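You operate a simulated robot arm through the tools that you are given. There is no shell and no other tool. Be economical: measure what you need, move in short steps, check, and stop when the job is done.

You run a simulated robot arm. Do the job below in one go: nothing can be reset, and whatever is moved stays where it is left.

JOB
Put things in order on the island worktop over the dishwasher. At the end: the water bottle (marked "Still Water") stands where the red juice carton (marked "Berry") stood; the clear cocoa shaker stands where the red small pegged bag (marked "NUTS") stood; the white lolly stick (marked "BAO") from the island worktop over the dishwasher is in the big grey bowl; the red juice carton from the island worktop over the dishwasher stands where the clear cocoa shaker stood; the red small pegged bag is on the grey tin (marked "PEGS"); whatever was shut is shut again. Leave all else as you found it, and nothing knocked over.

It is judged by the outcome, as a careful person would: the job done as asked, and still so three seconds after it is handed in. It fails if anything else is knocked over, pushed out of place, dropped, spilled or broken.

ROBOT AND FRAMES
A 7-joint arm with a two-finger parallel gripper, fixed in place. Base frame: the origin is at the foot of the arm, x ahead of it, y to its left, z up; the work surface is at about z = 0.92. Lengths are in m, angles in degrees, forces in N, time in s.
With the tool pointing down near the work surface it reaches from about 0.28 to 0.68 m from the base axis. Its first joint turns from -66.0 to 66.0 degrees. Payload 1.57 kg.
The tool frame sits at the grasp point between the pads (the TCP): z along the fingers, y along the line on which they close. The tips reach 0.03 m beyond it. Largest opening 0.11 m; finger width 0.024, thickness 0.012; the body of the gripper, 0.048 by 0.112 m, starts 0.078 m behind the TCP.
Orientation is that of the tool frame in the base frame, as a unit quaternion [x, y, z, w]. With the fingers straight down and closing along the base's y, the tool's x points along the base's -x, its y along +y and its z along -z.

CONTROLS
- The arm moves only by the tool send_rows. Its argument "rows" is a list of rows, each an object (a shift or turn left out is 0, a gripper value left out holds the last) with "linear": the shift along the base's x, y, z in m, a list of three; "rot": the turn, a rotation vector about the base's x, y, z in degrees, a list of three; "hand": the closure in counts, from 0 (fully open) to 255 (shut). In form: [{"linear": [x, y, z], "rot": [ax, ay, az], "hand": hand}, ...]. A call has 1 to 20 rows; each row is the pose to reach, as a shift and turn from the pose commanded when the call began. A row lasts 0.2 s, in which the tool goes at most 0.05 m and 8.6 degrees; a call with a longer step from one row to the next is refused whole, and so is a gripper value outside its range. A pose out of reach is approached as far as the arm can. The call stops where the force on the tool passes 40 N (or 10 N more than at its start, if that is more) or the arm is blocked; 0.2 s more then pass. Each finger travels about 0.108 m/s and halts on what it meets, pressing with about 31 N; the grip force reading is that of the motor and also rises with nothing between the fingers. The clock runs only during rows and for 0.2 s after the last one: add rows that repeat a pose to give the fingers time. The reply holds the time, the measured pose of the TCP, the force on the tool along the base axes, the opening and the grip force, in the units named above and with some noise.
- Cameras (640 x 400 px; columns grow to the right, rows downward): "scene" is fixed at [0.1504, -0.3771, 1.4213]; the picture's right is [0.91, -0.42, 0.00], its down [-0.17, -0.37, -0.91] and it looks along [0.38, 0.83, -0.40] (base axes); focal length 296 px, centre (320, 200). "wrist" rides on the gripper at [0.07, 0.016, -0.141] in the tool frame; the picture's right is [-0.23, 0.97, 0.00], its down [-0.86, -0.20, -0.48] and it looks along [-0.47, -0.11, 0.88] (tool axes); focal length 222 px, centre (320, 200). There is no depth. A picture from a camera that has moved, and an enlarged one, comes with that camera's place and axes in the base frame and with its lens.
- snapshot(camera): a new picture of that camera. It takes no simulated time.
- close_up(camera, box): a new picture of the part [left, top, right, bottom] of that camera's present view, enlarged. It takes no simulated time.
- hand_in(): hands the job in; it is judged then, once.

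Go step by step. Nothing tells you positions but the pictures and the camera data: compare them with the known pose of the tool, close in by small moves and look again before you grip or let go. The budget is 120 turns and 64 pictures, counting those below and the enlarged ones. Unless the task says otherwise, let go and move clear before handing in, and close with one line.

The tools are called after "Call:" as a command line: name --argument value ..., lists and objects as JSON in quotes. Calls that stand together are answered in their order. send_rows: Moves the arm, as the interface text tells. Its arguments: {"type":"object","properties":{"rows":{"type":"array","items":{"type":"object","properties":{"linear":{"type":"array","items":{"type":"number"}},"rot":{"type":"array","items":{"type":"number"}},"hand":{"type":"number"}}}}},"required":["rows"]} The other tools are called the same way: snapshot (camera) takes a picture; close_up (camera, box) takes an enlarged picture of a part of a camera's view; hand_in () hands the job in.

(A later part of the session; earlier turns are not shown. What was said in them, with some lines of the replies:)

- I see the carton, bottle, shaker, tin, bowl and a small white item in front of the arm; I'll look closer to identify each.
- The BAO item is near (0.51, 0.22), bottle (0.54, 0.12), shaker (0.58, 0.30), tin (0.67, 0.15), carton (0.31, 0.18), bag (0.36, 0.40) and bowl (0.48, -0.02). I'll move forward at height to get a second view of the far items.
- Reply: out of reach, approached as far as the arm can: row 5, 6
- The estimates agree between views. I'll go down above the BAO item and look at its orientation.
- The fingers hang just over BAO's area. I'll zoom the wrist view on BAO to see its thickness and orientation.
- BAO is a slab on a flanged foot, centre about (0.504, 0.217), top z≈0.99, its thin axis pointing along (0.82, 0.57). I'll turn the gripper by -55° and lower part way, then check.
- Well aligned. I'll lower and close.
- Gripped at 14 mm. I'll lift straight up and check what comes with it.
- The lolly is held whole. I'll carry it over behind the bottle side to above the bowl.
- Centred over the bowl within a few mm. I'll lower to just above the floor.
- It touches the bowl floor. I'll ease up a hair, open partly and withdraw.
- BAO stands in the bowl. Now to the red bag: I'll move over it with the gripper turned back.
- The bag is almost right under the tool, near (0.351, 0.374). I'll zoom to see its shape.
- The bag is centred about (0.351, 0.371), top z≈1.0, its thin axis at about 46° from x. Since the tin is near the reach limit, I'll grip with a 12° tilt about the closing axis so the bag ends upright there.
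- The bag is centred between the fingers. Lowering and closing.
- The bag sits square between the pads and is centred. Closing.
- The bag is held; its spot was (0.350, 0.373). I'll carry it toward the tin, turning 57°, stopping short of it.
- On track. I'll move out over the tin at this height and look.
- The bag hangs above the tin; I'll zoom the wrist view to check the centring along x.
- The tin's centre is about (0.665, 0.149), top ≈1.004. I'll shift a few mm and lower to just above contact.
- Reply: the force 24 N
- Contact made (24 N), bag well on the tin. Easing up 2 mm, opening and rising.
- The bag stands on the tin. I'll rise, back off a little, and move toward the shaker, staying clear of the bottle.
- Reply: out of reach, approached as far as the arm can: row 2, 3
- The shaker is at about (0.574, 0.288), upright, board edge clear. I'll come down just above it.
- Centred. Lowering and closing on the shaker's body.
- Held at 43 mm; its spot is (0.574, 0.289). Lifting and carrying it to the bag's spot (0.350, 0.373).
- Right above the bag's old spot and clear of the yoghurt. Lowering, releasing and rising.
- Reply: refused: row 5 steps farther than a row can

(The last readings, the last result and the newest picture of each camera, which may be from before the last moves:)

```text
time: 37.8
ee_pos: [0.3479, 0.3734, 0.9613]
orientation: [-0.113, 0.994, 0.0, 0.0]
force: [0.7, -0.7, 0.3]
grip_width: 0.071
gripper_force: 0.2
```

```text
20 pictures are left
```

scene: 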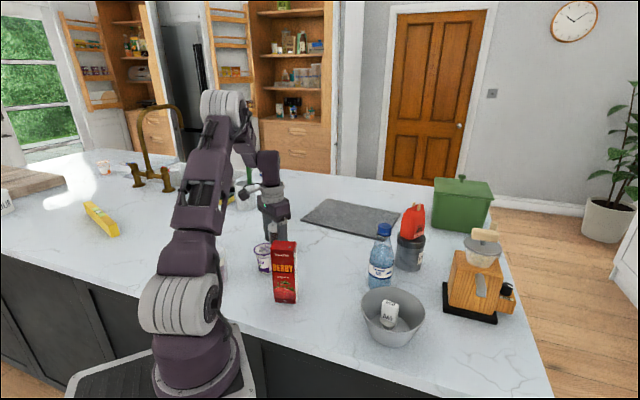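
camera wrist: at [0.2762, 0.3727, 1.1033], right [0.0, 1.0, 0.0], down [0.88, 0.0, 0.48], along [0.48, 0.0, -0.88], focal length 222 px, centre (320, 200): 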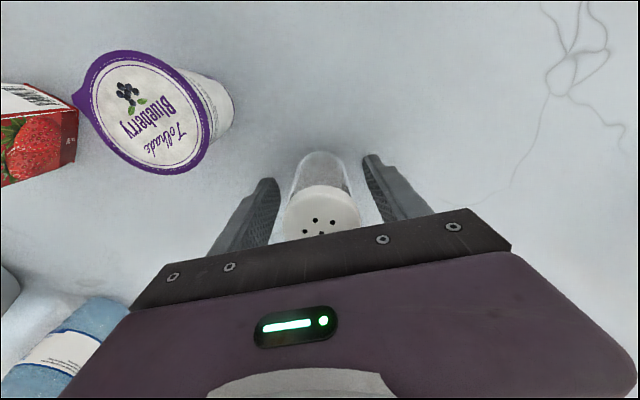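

The shaker stands free. I'll rise (smaller steps) and go over the carton.

Call:
send_rows --rows '[{"linear": [0, 0, 0.04]}, {"linear": [0, 0, 0.08]}, {"linear": [0, 0, 0.12]}, {"linear": [0, 0, 0.16]}, {"linear": [0, -0.02, 0.2], "rot": [0, 0, -3]}, {"linear": [-0.005, -0.06, 0.21], "rot": [0, 0, -6]}, {"linear": [-0.01, -0.1, 0.21], "rot": [0, 0, -9]}, {"linear": [-0.01, -0.14, 0.21], "rot": [0, 0, -13]}, {"linear": [-0.02, -0.17, 0.21], "rot": [0, 0, -13]}, {"linear": [-0.02, -0.17, 0.21], "rot": [0, 0, -13]}]'

Call:
snapshot --camera "wrist"

Call:
close_up --camera "scene" --box '[230, 190, 360, 310]'

```text
time: 40.0
ee_pos: [0.3304, 0.2032, 1.1758]
orientation: [0.0, 1.0, 0.0, 0.0]
force: [1.2, -0.4, -0.6]
grip_width: 0.0711
gripper_force: 0.0
```

```text
19 pictures are left
camera wrist: at [0.26, 0.2195, 1.3162], right [0.23, 0.97, 0.0], down [0.86, -0.2, 0.48], along [0.47, -0.11, -0.88], focal length 222 px, centre (320, 200)
```

wrist: 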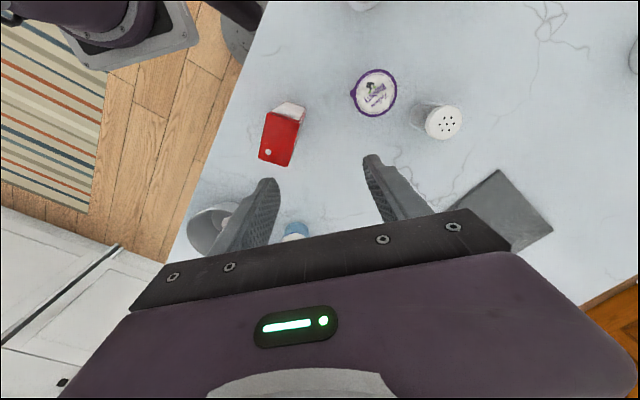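

```text
3.33 times, centred on (295, 250) of scene
camera zoom: at [0.1504, -0.3771, 1.4213], right [0.91, -0.42, 0.0], down [-0.17, -0.37, -0.91], along [0.38, 0.83, -0.4], focal length 986 px, centre (403, 33)
```

zoom: 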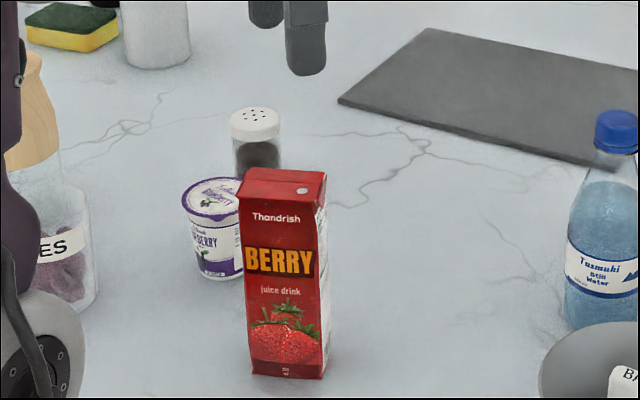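

The carton is centred at about (0.309, 0.164), 52×38 mm, its thin axis along (0.49, 0.87), top z≈1.07. I'll turn -29°, centre on it, and lower to just above.

Call:
send_rows --rows '[{"linear": [-0.01, -0.02, 0], "rot": [0, 0, -8]}, {"linear": [-0.021, -0.039, 0], "rot": [0, 0, -16]}, {"linear": [-0.021, -0.039, 0], "rot": [0, 0, -24]}, {"linear": [-0.021, -0.039, -0.02], "rot": [0, 0, -29.5]}, {"linear": [-0.021, -0.039, -0.055], "rot": [0, 0, -29.5]}, {"linear": [-0.021, -0.039, -0.055], "rot": [0, 0, -29.5]}]'

Call:
close_up --camera "wrist" --box '[200, 40, 440, 240]'

```text
time: 41.4
ee_pos: [0.3081, 0.1632, 1.1148]
orientation: [0.255, 0.967, 0.001, 0.001]
force: [-0.3, -0.8, 0.1]
grip_width: 0.0709
gripper_force: 0.0
```

```text
2.00 times, centred on (320, 140) of wrist
camera zoom: at [0.2538, 0.2118, 1.2574], right [0.68, 0.74, 0.0], down [0.65, -0.6, 0.48], along [0.35, -0.32, -0.88], focal length 444 px, centre (320, 320)
```

zoom: 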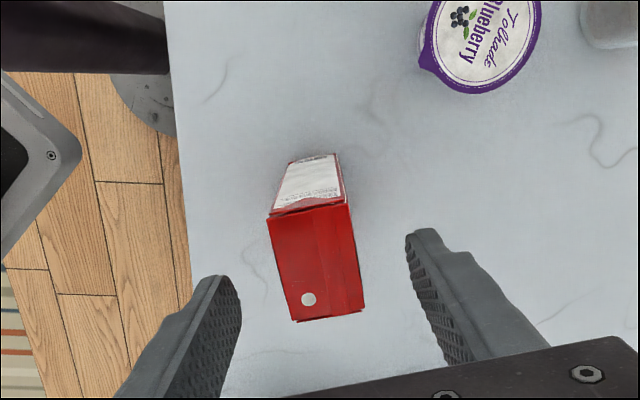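

Well centred. Lowering to mid-upper body and gripping.

Call:
send_rows --rows '[{"linear": [-0.001, 0, -0.04]}, {"linear": [-0.001, 0, -0.08]}, {"linear": [-0.001, 0, -0.105]}, {"linear": [-0.001, 0, -0.105]}, {"linear": [-0.001, 0, -0.105], "hand": 255}, {"linear": [-0.001, 0, -0.105]}, {"linear": [-0.001, 0, -0.105]}, {"linear": [-0.001, 0, -0.105]}]'

Call:
close_up --camera "scene" --box '[230, 190, 360, 310]'

```text
time: 43.2
ee_pos: [0.305, 0.1615, 1.0098]
orientation: [0.255, 0.967, 0.0, 0.0]
force: [0.3, 0.2, 0.8]
grip_width: 0.04
gripper_force: 30.8
```

```text
3.33 times, centred on (295, 250) of scene
camera zoom: at [0.1504, -0.377, 1.4213], right [0.91, -0.42, 0.0], down [-0.17, -0.37, -0.91], along [0.38, 0.83, -0.4], focal length 986 px, centre (403, 33)
```

zoom: 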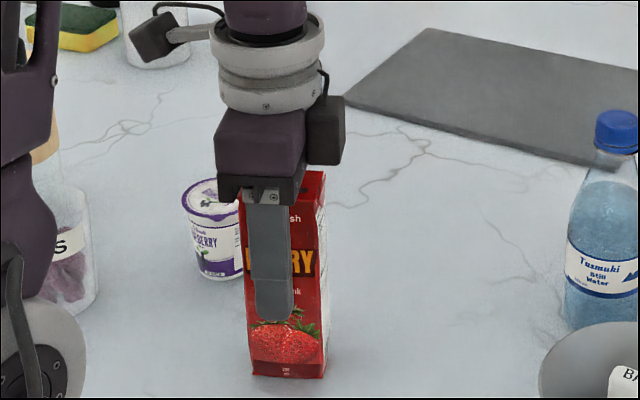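

Gripped. I'll lift and carry it to the shaker's spot, lowering near the end for reach.

Call:
send_rows --rows '[{"linear": [0, 0, 0.02]}, {"linear": [0, 0, 0.06]}, {"linear": [0, 0, 0.1]}, {"linear": [0.038, 0.0185, 0.1]}, {"linear": [0.076, 0.037, 0.1]}, {"linear": [0.114, 0.0555, 0.1]}, {"linear": [0.152, 0.074, 0.1]}, {"linear": [0.19, 0.0925, 0.09]}, {"linear": [0.228, 0.111, 0.07]}, {"linear": [0.266, 0.1295, 0.05]}, {"linear": [0.266, 0.1295, 0.03]}, {"linear": [0.266, 0.1295, 0.03]}]'

Call:
snapshot --camera "wrist"

Call:
close_up --camera "scene" --box '[270, 150, 450, 290]'

```text
time: 45.8
ee_pos: [0.5729, 0.2962, 1.0421]
orientation: [0.254, 0.967, 0.0, -0.001]
force: [0.0, -0.7, -3.1]
grip_width: 0.0401
gripper_force: 31.6
```

```text
15 pictures are left
camera wrist: at [0.5192, 0.3439, 1.1835], right [0.68, 0.74, 0.0], down [0.65, -0.59, 0.48], along [0.35, -0.32, -0.88], focal length 222 px, centre (320, 200)
```

wrist: 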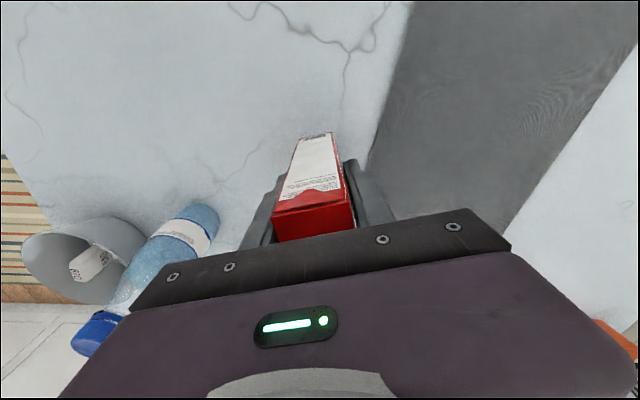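

```text
2.86 times, centred on (360, 220) of scene
camera zoom: at [0.1504, -0.377, 1.4213], right [0.91, -0.42, 0.0], down [-0.17, -0.37, -0.91], along [0.38, 0.83, -0.4], focal length 845 px, centre (206, 143)
```

zoom: 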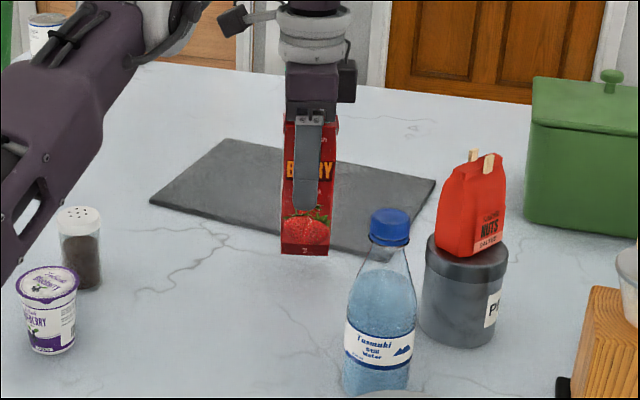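

Nearly over the spot; correcting 5 mm in y, lowering, and releasing.

Call:
send_rows --rows '[{"linear": [-0.002, -0.005, -0.015]}, {"linear": [-0.002, -0.005, -0.026]}, {"linear": [-0.002, -0.005, -0.032]}, {"linear": [-0.002, -0.005, -0.032]}]'

```text
time: 46.8
ee_pos: [0.57, 0.2894, 1.0118]
orientation: [0.255, 0.967, 0.0, 0.0]
force: [1.0, -0.1, -2.9]
grip_width: 0.04
gripper_force: 31.0
```

Still hanging (no upward force yet); lowering another 2–3 mm.

Call:
send_rows --rows '[{"linear": [0, 0, -0.002]}, {"linear": [0, 0, -0.0025]}, {"linear": [0, 0, -0.0025]}]'

```text
time: 47.6
ee_pos: [0.5709, 0.2884, 1.0097]
orientation: [0.255, 0.967, 0.002, 0.001]
force: [-0.6, -1.7, 22.4]
grip_width: 0.04
gripper_force: 31.1
```

Contact. I'll ease off slightly, open to about 70 mm, and rise clear.

Call:
send_rows --rows '[{"linear": [0, 0, 0.001]}, {"linear": [0, 0, 0.001], "hand": 150}, {"linear": [0, 0, 0.001], "hand": 90}, {"linear": [0, 0, 0.001]}, {"linear": [0, 0, 0.001]}]'

Call:
send_rows --rows '[{"linear": [0, 0, 0.03]}, {"linear": [0, 0, 0.06]}, {"linear": [-0.01, -0.005, 0.095]}, {"linear": [-0.04, -0.02, 0.12]}, {"linear": [-0.07, -0.05, 0.14]}, {"linear": [-0.09, -0.09, 0.16]}, {"linear": [-0.1, -0.13, 0.18]}, {"linear": [-0.1, -0.16, 0.18], "hand": 40}, {"linear": [-0.1, -0.16, 0.18]}]'

Call:
snapshot --camera "wrist"

Call:
snapshot --camera "scene"

```text
time: 48.8
ee_pos: [0.5703, 0.2891, 1.0099]
orientation: [0.254, 0.967, 0.0, 0.0]
force: [0.9, -0.2, 0.1]
grip_width: 0.0717
gripper_force: 0.1
```

```text
time: 50.8
ee_pos: [0.4726, 0.1279, 1.1897]
orientation: [0.255, 0.967, 0.0, 0.0]
force: [0.7, -0.2, -0.7]
grip_width: 0.0924
gripper_force: 0.1
```

```text
13 pictures are left
camera wrist: at [0.4183, 0.1761, 1.3312], right [0.68, 0.74, 0.0], down [0.65, -0.59, 0.48], along [0.35, -0.32, -0.88], focal length 222 px, centre (320, 200)
```

wrist: 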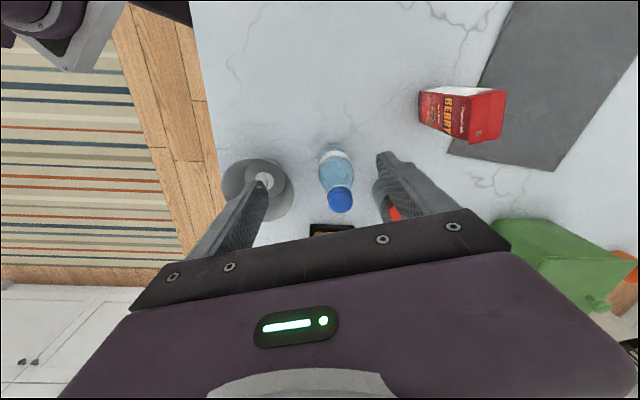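

```text
12 pictures are left
```

scene: 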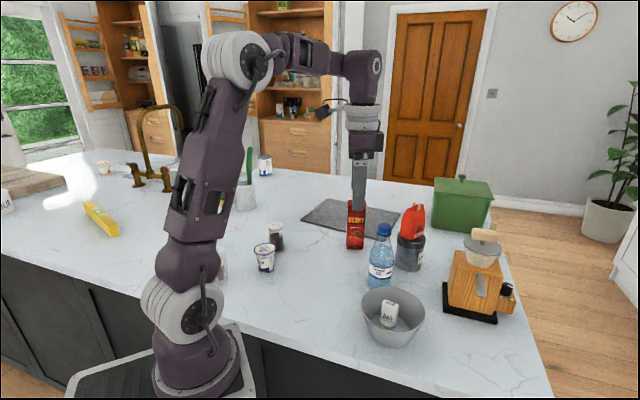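

The carton stands at the shaker's spot. The bottle (about 0.534, 0.106, 175 mm tall) is too tall for a straight-down grip on its body, so I'll turn the tool and lean it 40° sideways (+y) to keep the body clear of the cap.

Call:
send_rows --rows '[{"linear": [0, 0, 0], "rot": [0, 0, -8]}, {"linear": [0, 0, 0], "rot": [0, 0, -16]}, {"linear": [0, 0, 0], "rot": [0, 0, -24]}, {"linear": [0, 0, 0], "rot": [0, 0, -32]}, {"linear": [0, 0, 0], "rot": [0, 0, -40]}, {"linear": [0, 0, 0], "rot": [0, 0, -43]}, {"linear": [0, 0, 0], "rot": [0, 0, -43]}]'

Call:
send_rows --rows '[{"linear": [0, 0, 0], "rot": [-7.6, -2.4, 0]}, {"linear": [0, 0, 0], "rot": [-15.3, -4.8, 0]}, {"linear": [0, 0, 0], "rot": [-22.9, -7.2, 0]}, {"linear": [0, 0, 0], "rot": [-30.6, -9.6, 0]}, {"linear": [0, 0, 0], "rot": [-38.2, -12, 0]}, {"linear": [0, 0, 0], "rot": [-38.2, -12, 0]}]'

Call:
snapshot --camera "wrist"

```text
time: 52.4
ee_pos: [0.4707, 0.1283, 1.1875]
orientation: [0.591, 0.807, 0.0, 0.001]
force: [-0.6, 0.2, 0.0]
grip_width: 0.0926
gripper_force: 0.1
```

```text
time: 53.8
ee_pos: [0.4704, 0.1284, 1.1886]
orientation: [0.555, 0.758, -0.203, 0.276]
force: [0.3, -0.8, 0.3]
grip_width: 0.0926
gripper_force: 0.0
```

```text
11 pictures are left
camera wrist: at [0.4418, 0.2713, 1.2515], right [0.98, 0.13, 0.15], down [-0.09, -0.39, 0.92], along [0.17, -0.91, -0.37], focal length 222 px, centre (320, 200)
```

wrist: 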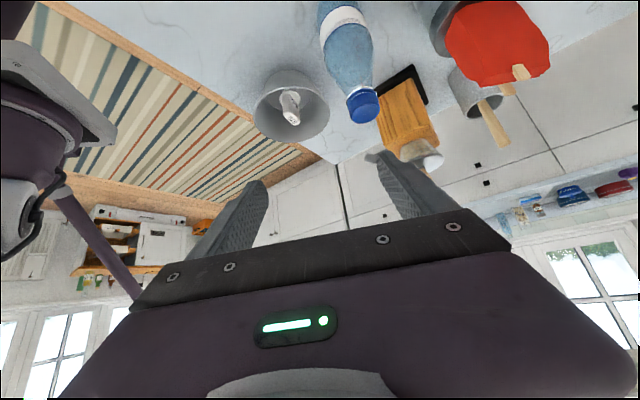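

The bottle reading agrees (0.533, 0.108). To keep the camera away from the carton, I'll swing the lean direction toward the back-left, then move over the bottle.

Call:
send_rows --rows '[{"rot": [0, 0, 7]}, {"rot": [0, 0, 14]}, {"rot": [0, 0, 21]}, {"linear": [0.015, -0.005, 0], "rot": [0, 0, 28]}, {"linear": [0.04, -0.012, -0.01], "rot": [0, 0, 28]}, {"linear": [0.061, -0.019, -0.02], "rot": [0, 0, 28]}, {"linear": [0.061, -0.019, -0.02], "rot": [0, 0, 28]}]'

Call:
snapshot --camera "wrist"

Call:
close_up --camera "scene" --box '[290, 130, 450, 300]'

```text
time: 55.4
ee_pos: [0.532, 0.1095, 1.1681]
orientation: [0.355, 0.87, -0.13, 0.318]
force: [1.1, 0.0, -0.7]
grip_width: 0.0927
gripper_force: 0.0
```

```text
10 pictures are left
camera wrist: at [0.4402, 0.2224, 1.2328], right [0.81, 0.57, 0.15], down [0.11, -0.39, 0.92], along [0.58, -0.72, -0.37], focal length 222 px, centre (320, 200)
```

wrist: 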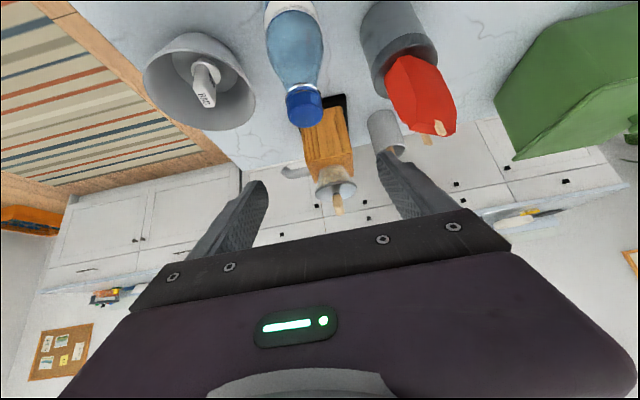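

```text
2.35 times, centred on (370, 215) of scene
camera zoom: at [0.1504, -0.3771, 1.4213], right [0.91, -0.42, 0.0], down [-0.17, -0.37, -0.91], along [0.38, 0.83, -0.4], focal length 696 px, centre (202, 165)
```

zoom: 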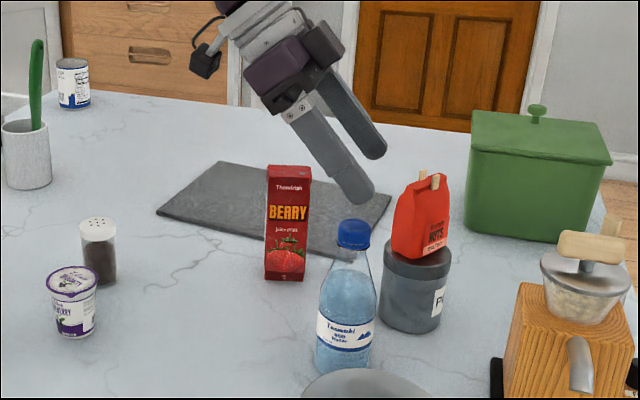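

Aligned on the bottle with the body clear. Lowering around it, then a check before gripping.

Call:
send_rows --rows '[{"linear": [0, 0, -0.03], "hand": 65}, {"linear": [0, 0, -0.06]}, {"linear": [0, 0, -0.09]}, {"linear": [0, 0, -0.12]}, {"linear": [0, 0, -0.15]}, {"linear": [0, 0, -0.175]}, {"linear": [0, 0, -0.186]}, {"linear": [0, 0, -0.186]}]'

Call:
snapshot --camera "wrist"

Call:
close_up --camera "scene" --box '[310, 190, 450, 300]'

```text
time: 57.2
ee_pos: [0.531, 0.1112, 0.9841]
orientation: [0.356, 0.87, -0.13, 0.317]
force: [0.2, 0.2, -0.2]
grip_width: 0.0819
gripper_force: 0.0
```

```text
8 pictures are left
camera wrist: at [0.4396, 0.2233, 1.0461], right [0.81, 0.57, 0.15], down [0.11, -0.39, 0.92], along [0.58, -0.72, -0.37], focal length 222 px, centre (320, 200)
```

wrist: 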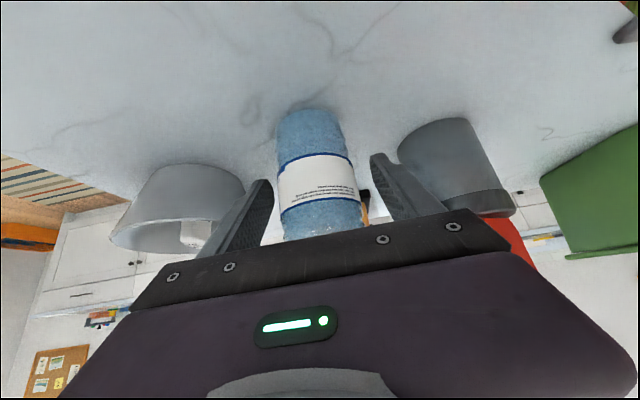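

```text
3.64 times, centred on (380, 245) of scene
camera zoom: at [0.1504, -0.377, 1.4213], right [0.91, -0.42, 0.0], down [-0.17, -0.37, -0.91], along [0.38, 0.83, -0.4], focal length 1076 px, centre (102, 36)
```

zoom: 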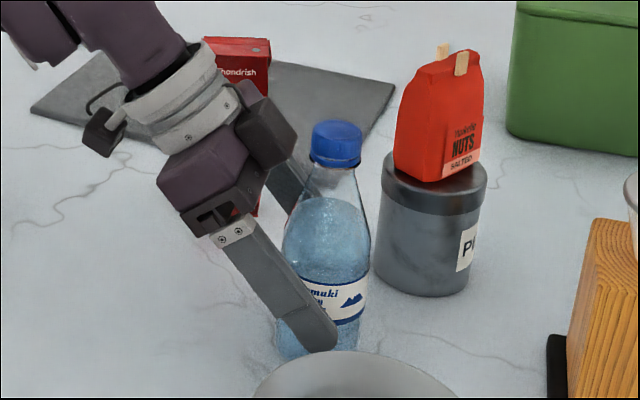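

The bottle's axis sits about 15 mm toward the tips; I'll advance 10 mm along that direction before closing.

Call:
send_rows --rows '[{"linear": [0, 0, -0.002], "hand": 80}, {"linear": [0.004, -0.004, -0.002]}, {"linear": [0.008, -0.008, -0.002]}, {"linear": [0.008, -0.008, -0.002]}, {"linear": [0.008, -0.008, -0.002], "hand": 255}, {"linear": [0.008, -0.008, -0.002]}, {"linear": [0.008, -0.008, -0.002]}, {"linear": [0.008, -0.008, -0.002]}]'

```text
time: 59.0
ee_pos: [0.539, 0.1014, 0.9792]
orientation: [0.355, 0.87, -0.13, 0.316]
force: [0.3, -1.4, 0.1]
grip_width: 0.052
gripper_force: 30.6
```

Gripped at 52 mm, a bit narrower than I expected; checking before lifting.

Call:
close_up --camera "wrist" --box '[200, 80, 440, 240]'

```text
2.50 times, centred on (320, 160) of wrist
camera zoom: at [0.4464, 0.2151, 1.0434], right [0.81, 0.57, 0.15], down [0.11, -0.39, 0.92], along [0.58, -0.72, -0.37], focal length 555 px, centre (320, 300)
```

zoom: 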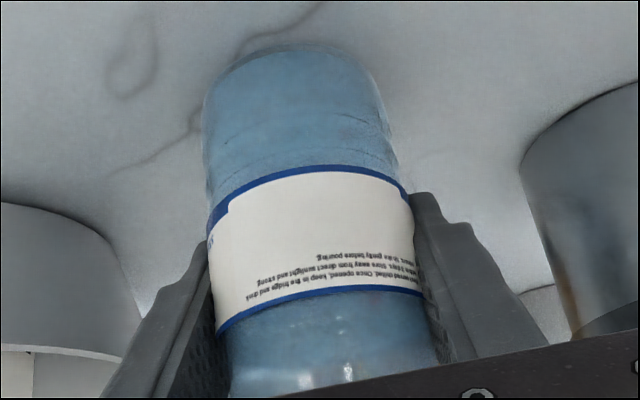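

The pads sit across the bottle's diameter. Lifting and carrying to the carton's old spot, swinging the lean to +y on the way.

Call:
send_rows --rows '[{"linear": [0, 0, 0.015]}, {"linear": [0, 0, 0.04]}, {"linear": [0, 0, 0.08]}, {"linear": [0, 0, 0.12]}, {"linear": [-0.035, 0.009, 0.12], "rot": [0, 0, -6]}, {"linear": [-0.07, 0.018, 0.12], "rot": [0, 0, -12]}, {"linear": [-0.105, 0.027, 0.12], "rot": [0, 0, -18]}, {"linear": [-0.14, 0.036, 0.12], "rot": [0, 0, -24]}, {"linear": [-0.175, 0.045, 0.12], "rot": [0, 0, -30]}, {"linear": [-0.21, 0.054, 0.12], "rot": [0, 0, -36]}, {"linear": [-0.231, 0.06, 0.12], "rot": [0, 0, -40]}, {"linear": [-0.231, 0.06, 0.1], "rot": [0, 0, -40]}, {"linear": [-0.231, 0.06, 0.1], "rot": [0, 0, -40]}]'

Call:
snapshot --camera "scene"

Call:
snapshot --camera "wrist"

```text
time: 61.8
ee_pos: [0.3105, 0.1624, 1.0822]
orientation: [0.631, 0.696, -0.229, 0.253]
force: [-0.3, -0.5, -2.8]
grip_width: 0.0521
gripper_force: 30.6
```

```text
5 pictures are left
```

scene: 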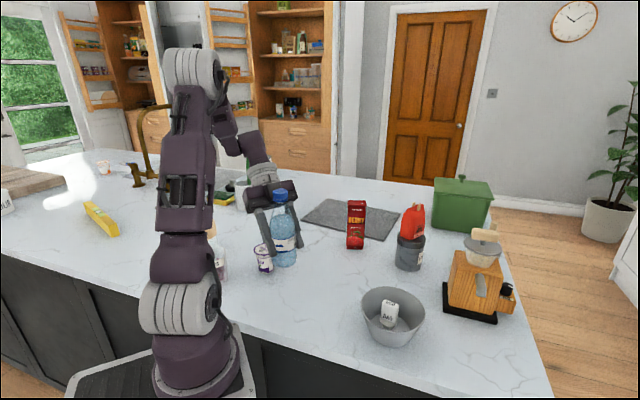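

```text
4 pictures are left
camera wrist: at [0.3121, 0.3073, 1.1455], right [0.99, -0.08, 0.15], down [-0.16, -0.36, 0.92], along [-0.02, -0.93, -0.37], focal length 222 px, centre (320, 200)
```

wrist: 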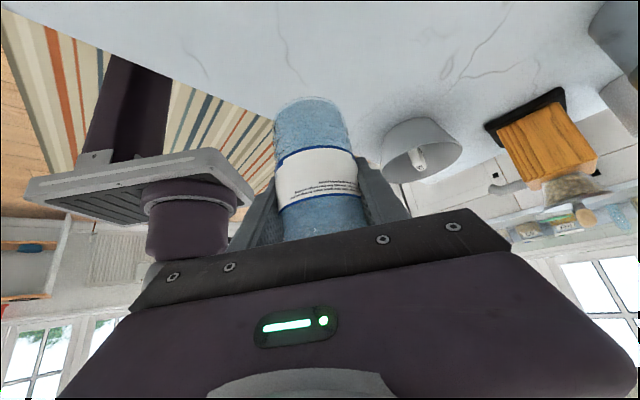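

Bottle held upright over the spot. Lowering to just above the surface.

Call:
send_rows --rows '[{"linear": [-0.002, -0.001, -0.03]}, {"linear": [-0.002, -0.001, -0.06]}, {"linear": [-0.002, -0.001, -0.085]}, {"linear": [-0.002, -0.001, -0.097]}, {"linear": [-0.002, -0.001, -0.1]}, {"linear": [-0.002, -0.001, -0.1]}]'

Call:
close_up --camera "scene" --box '[210, 170, 360, 300]'

```text
time: 63.2
ee_pos: [0.3064, 0.161, 0.9814]
orientation: [0.631, 0.696, -0.23, 0.254]
force: [0.8, -0.8, -2.8]
grip_width: 0.0522
gripper_force: 31.6
```

```text
3.08 times, centred on (285, 235) of scene
camera zoom: at [0.1504, -0.377, 1.4213], right [0.91, -0.42, 0.0], down [-0.17, -0.37, -0.91], along [0.38, 0.83, -0.4], focal length 910 px, centre (428, 92)
```

zoom: 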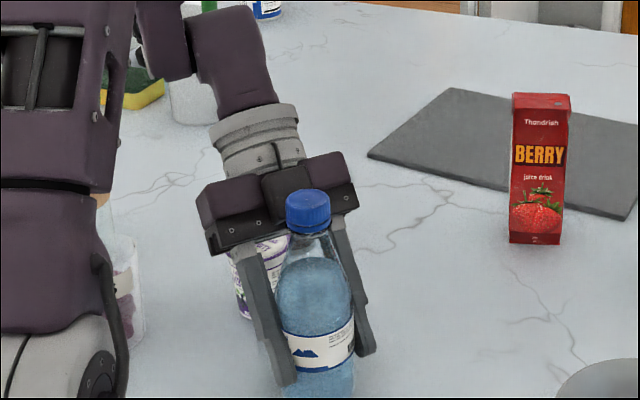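

Still just hanging; lowering in 1.5 mm increments until it bears.

Call:
send_rows --rows '[{"linear": [0, 0, -0.0015]}, {"linear": [0, 0, -0.0025]}, {"linear": [0, 0, -0.0025]}]'

```text
time: 64.0
ee_pos: [0.3065, 0.1612, 0.9787]
orientation: [0.632, 0.696, -0.229, 0.253]
force: [-5.4, 3.6, 23.5]
grip_width: 0.0524
gripper_force: 30.4
```

It bears on the worktop. Easing off, opening, and backing out along the tool axis.

Call:
send_rows --rows '[{"linear": [0, 0, 0.0015]}, {"linear": [0, 0, 0.0015], "hand": 120}, {"linear": [0, 0, 0.0015], "hand": 65}, {"linear": [0, 0, 0.0015]}, {"linear": [0, 0, 0.0015]}, {"linear": [-0.001, 0.013, 0.0175]}, {"linear": [-0.003, 0.036, 0.045]}, {"linear": [-0.005, 0.058, 0.073]}, {"linear": [-0.007, 0.08, 0.1]}, {"linear": [-0.007, 0.08, 0.14]}, {"linear": [-0.007, 0.08, 0.18]}, {"linear": [-0.007, 0.08, 0.21]}, {"linear": [-0.007, 0.08, 0.21]}]'

Call:
snapshot --camera "scene"

```text
time: 66.8
ee_pos: [0.2994, 0.2375, 1.1889]
orientation: [0.631, 0.696, -0.23, 0.253]
force: [0.3, -0.4, 0.0]
grip_width: 0.0822
gripper_force: 0.0
```

```text
2 pictures are left
```

scene: 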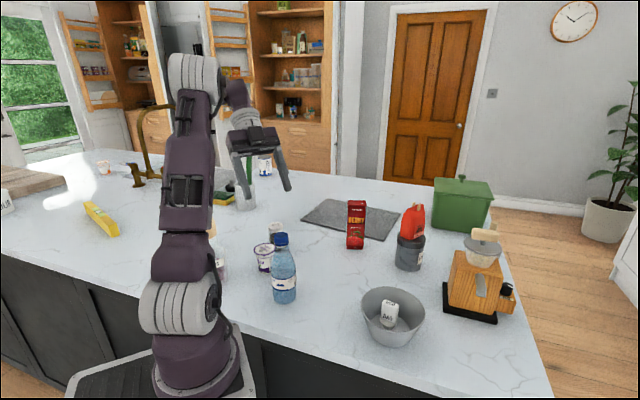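

Everything stands where it was asked: bottle at the carton's spot, shaker at the bag's spot, carton at the shaker's spot, bag on the tin and BAO in the bowl. The arm is clear, so I'm handing in.

Call:
hand_in

```text
The job is handed in.
```

The job is done and handed in: all five items are in their new places, and in the last picture nothing was knocked over. Nothing had to be opened.
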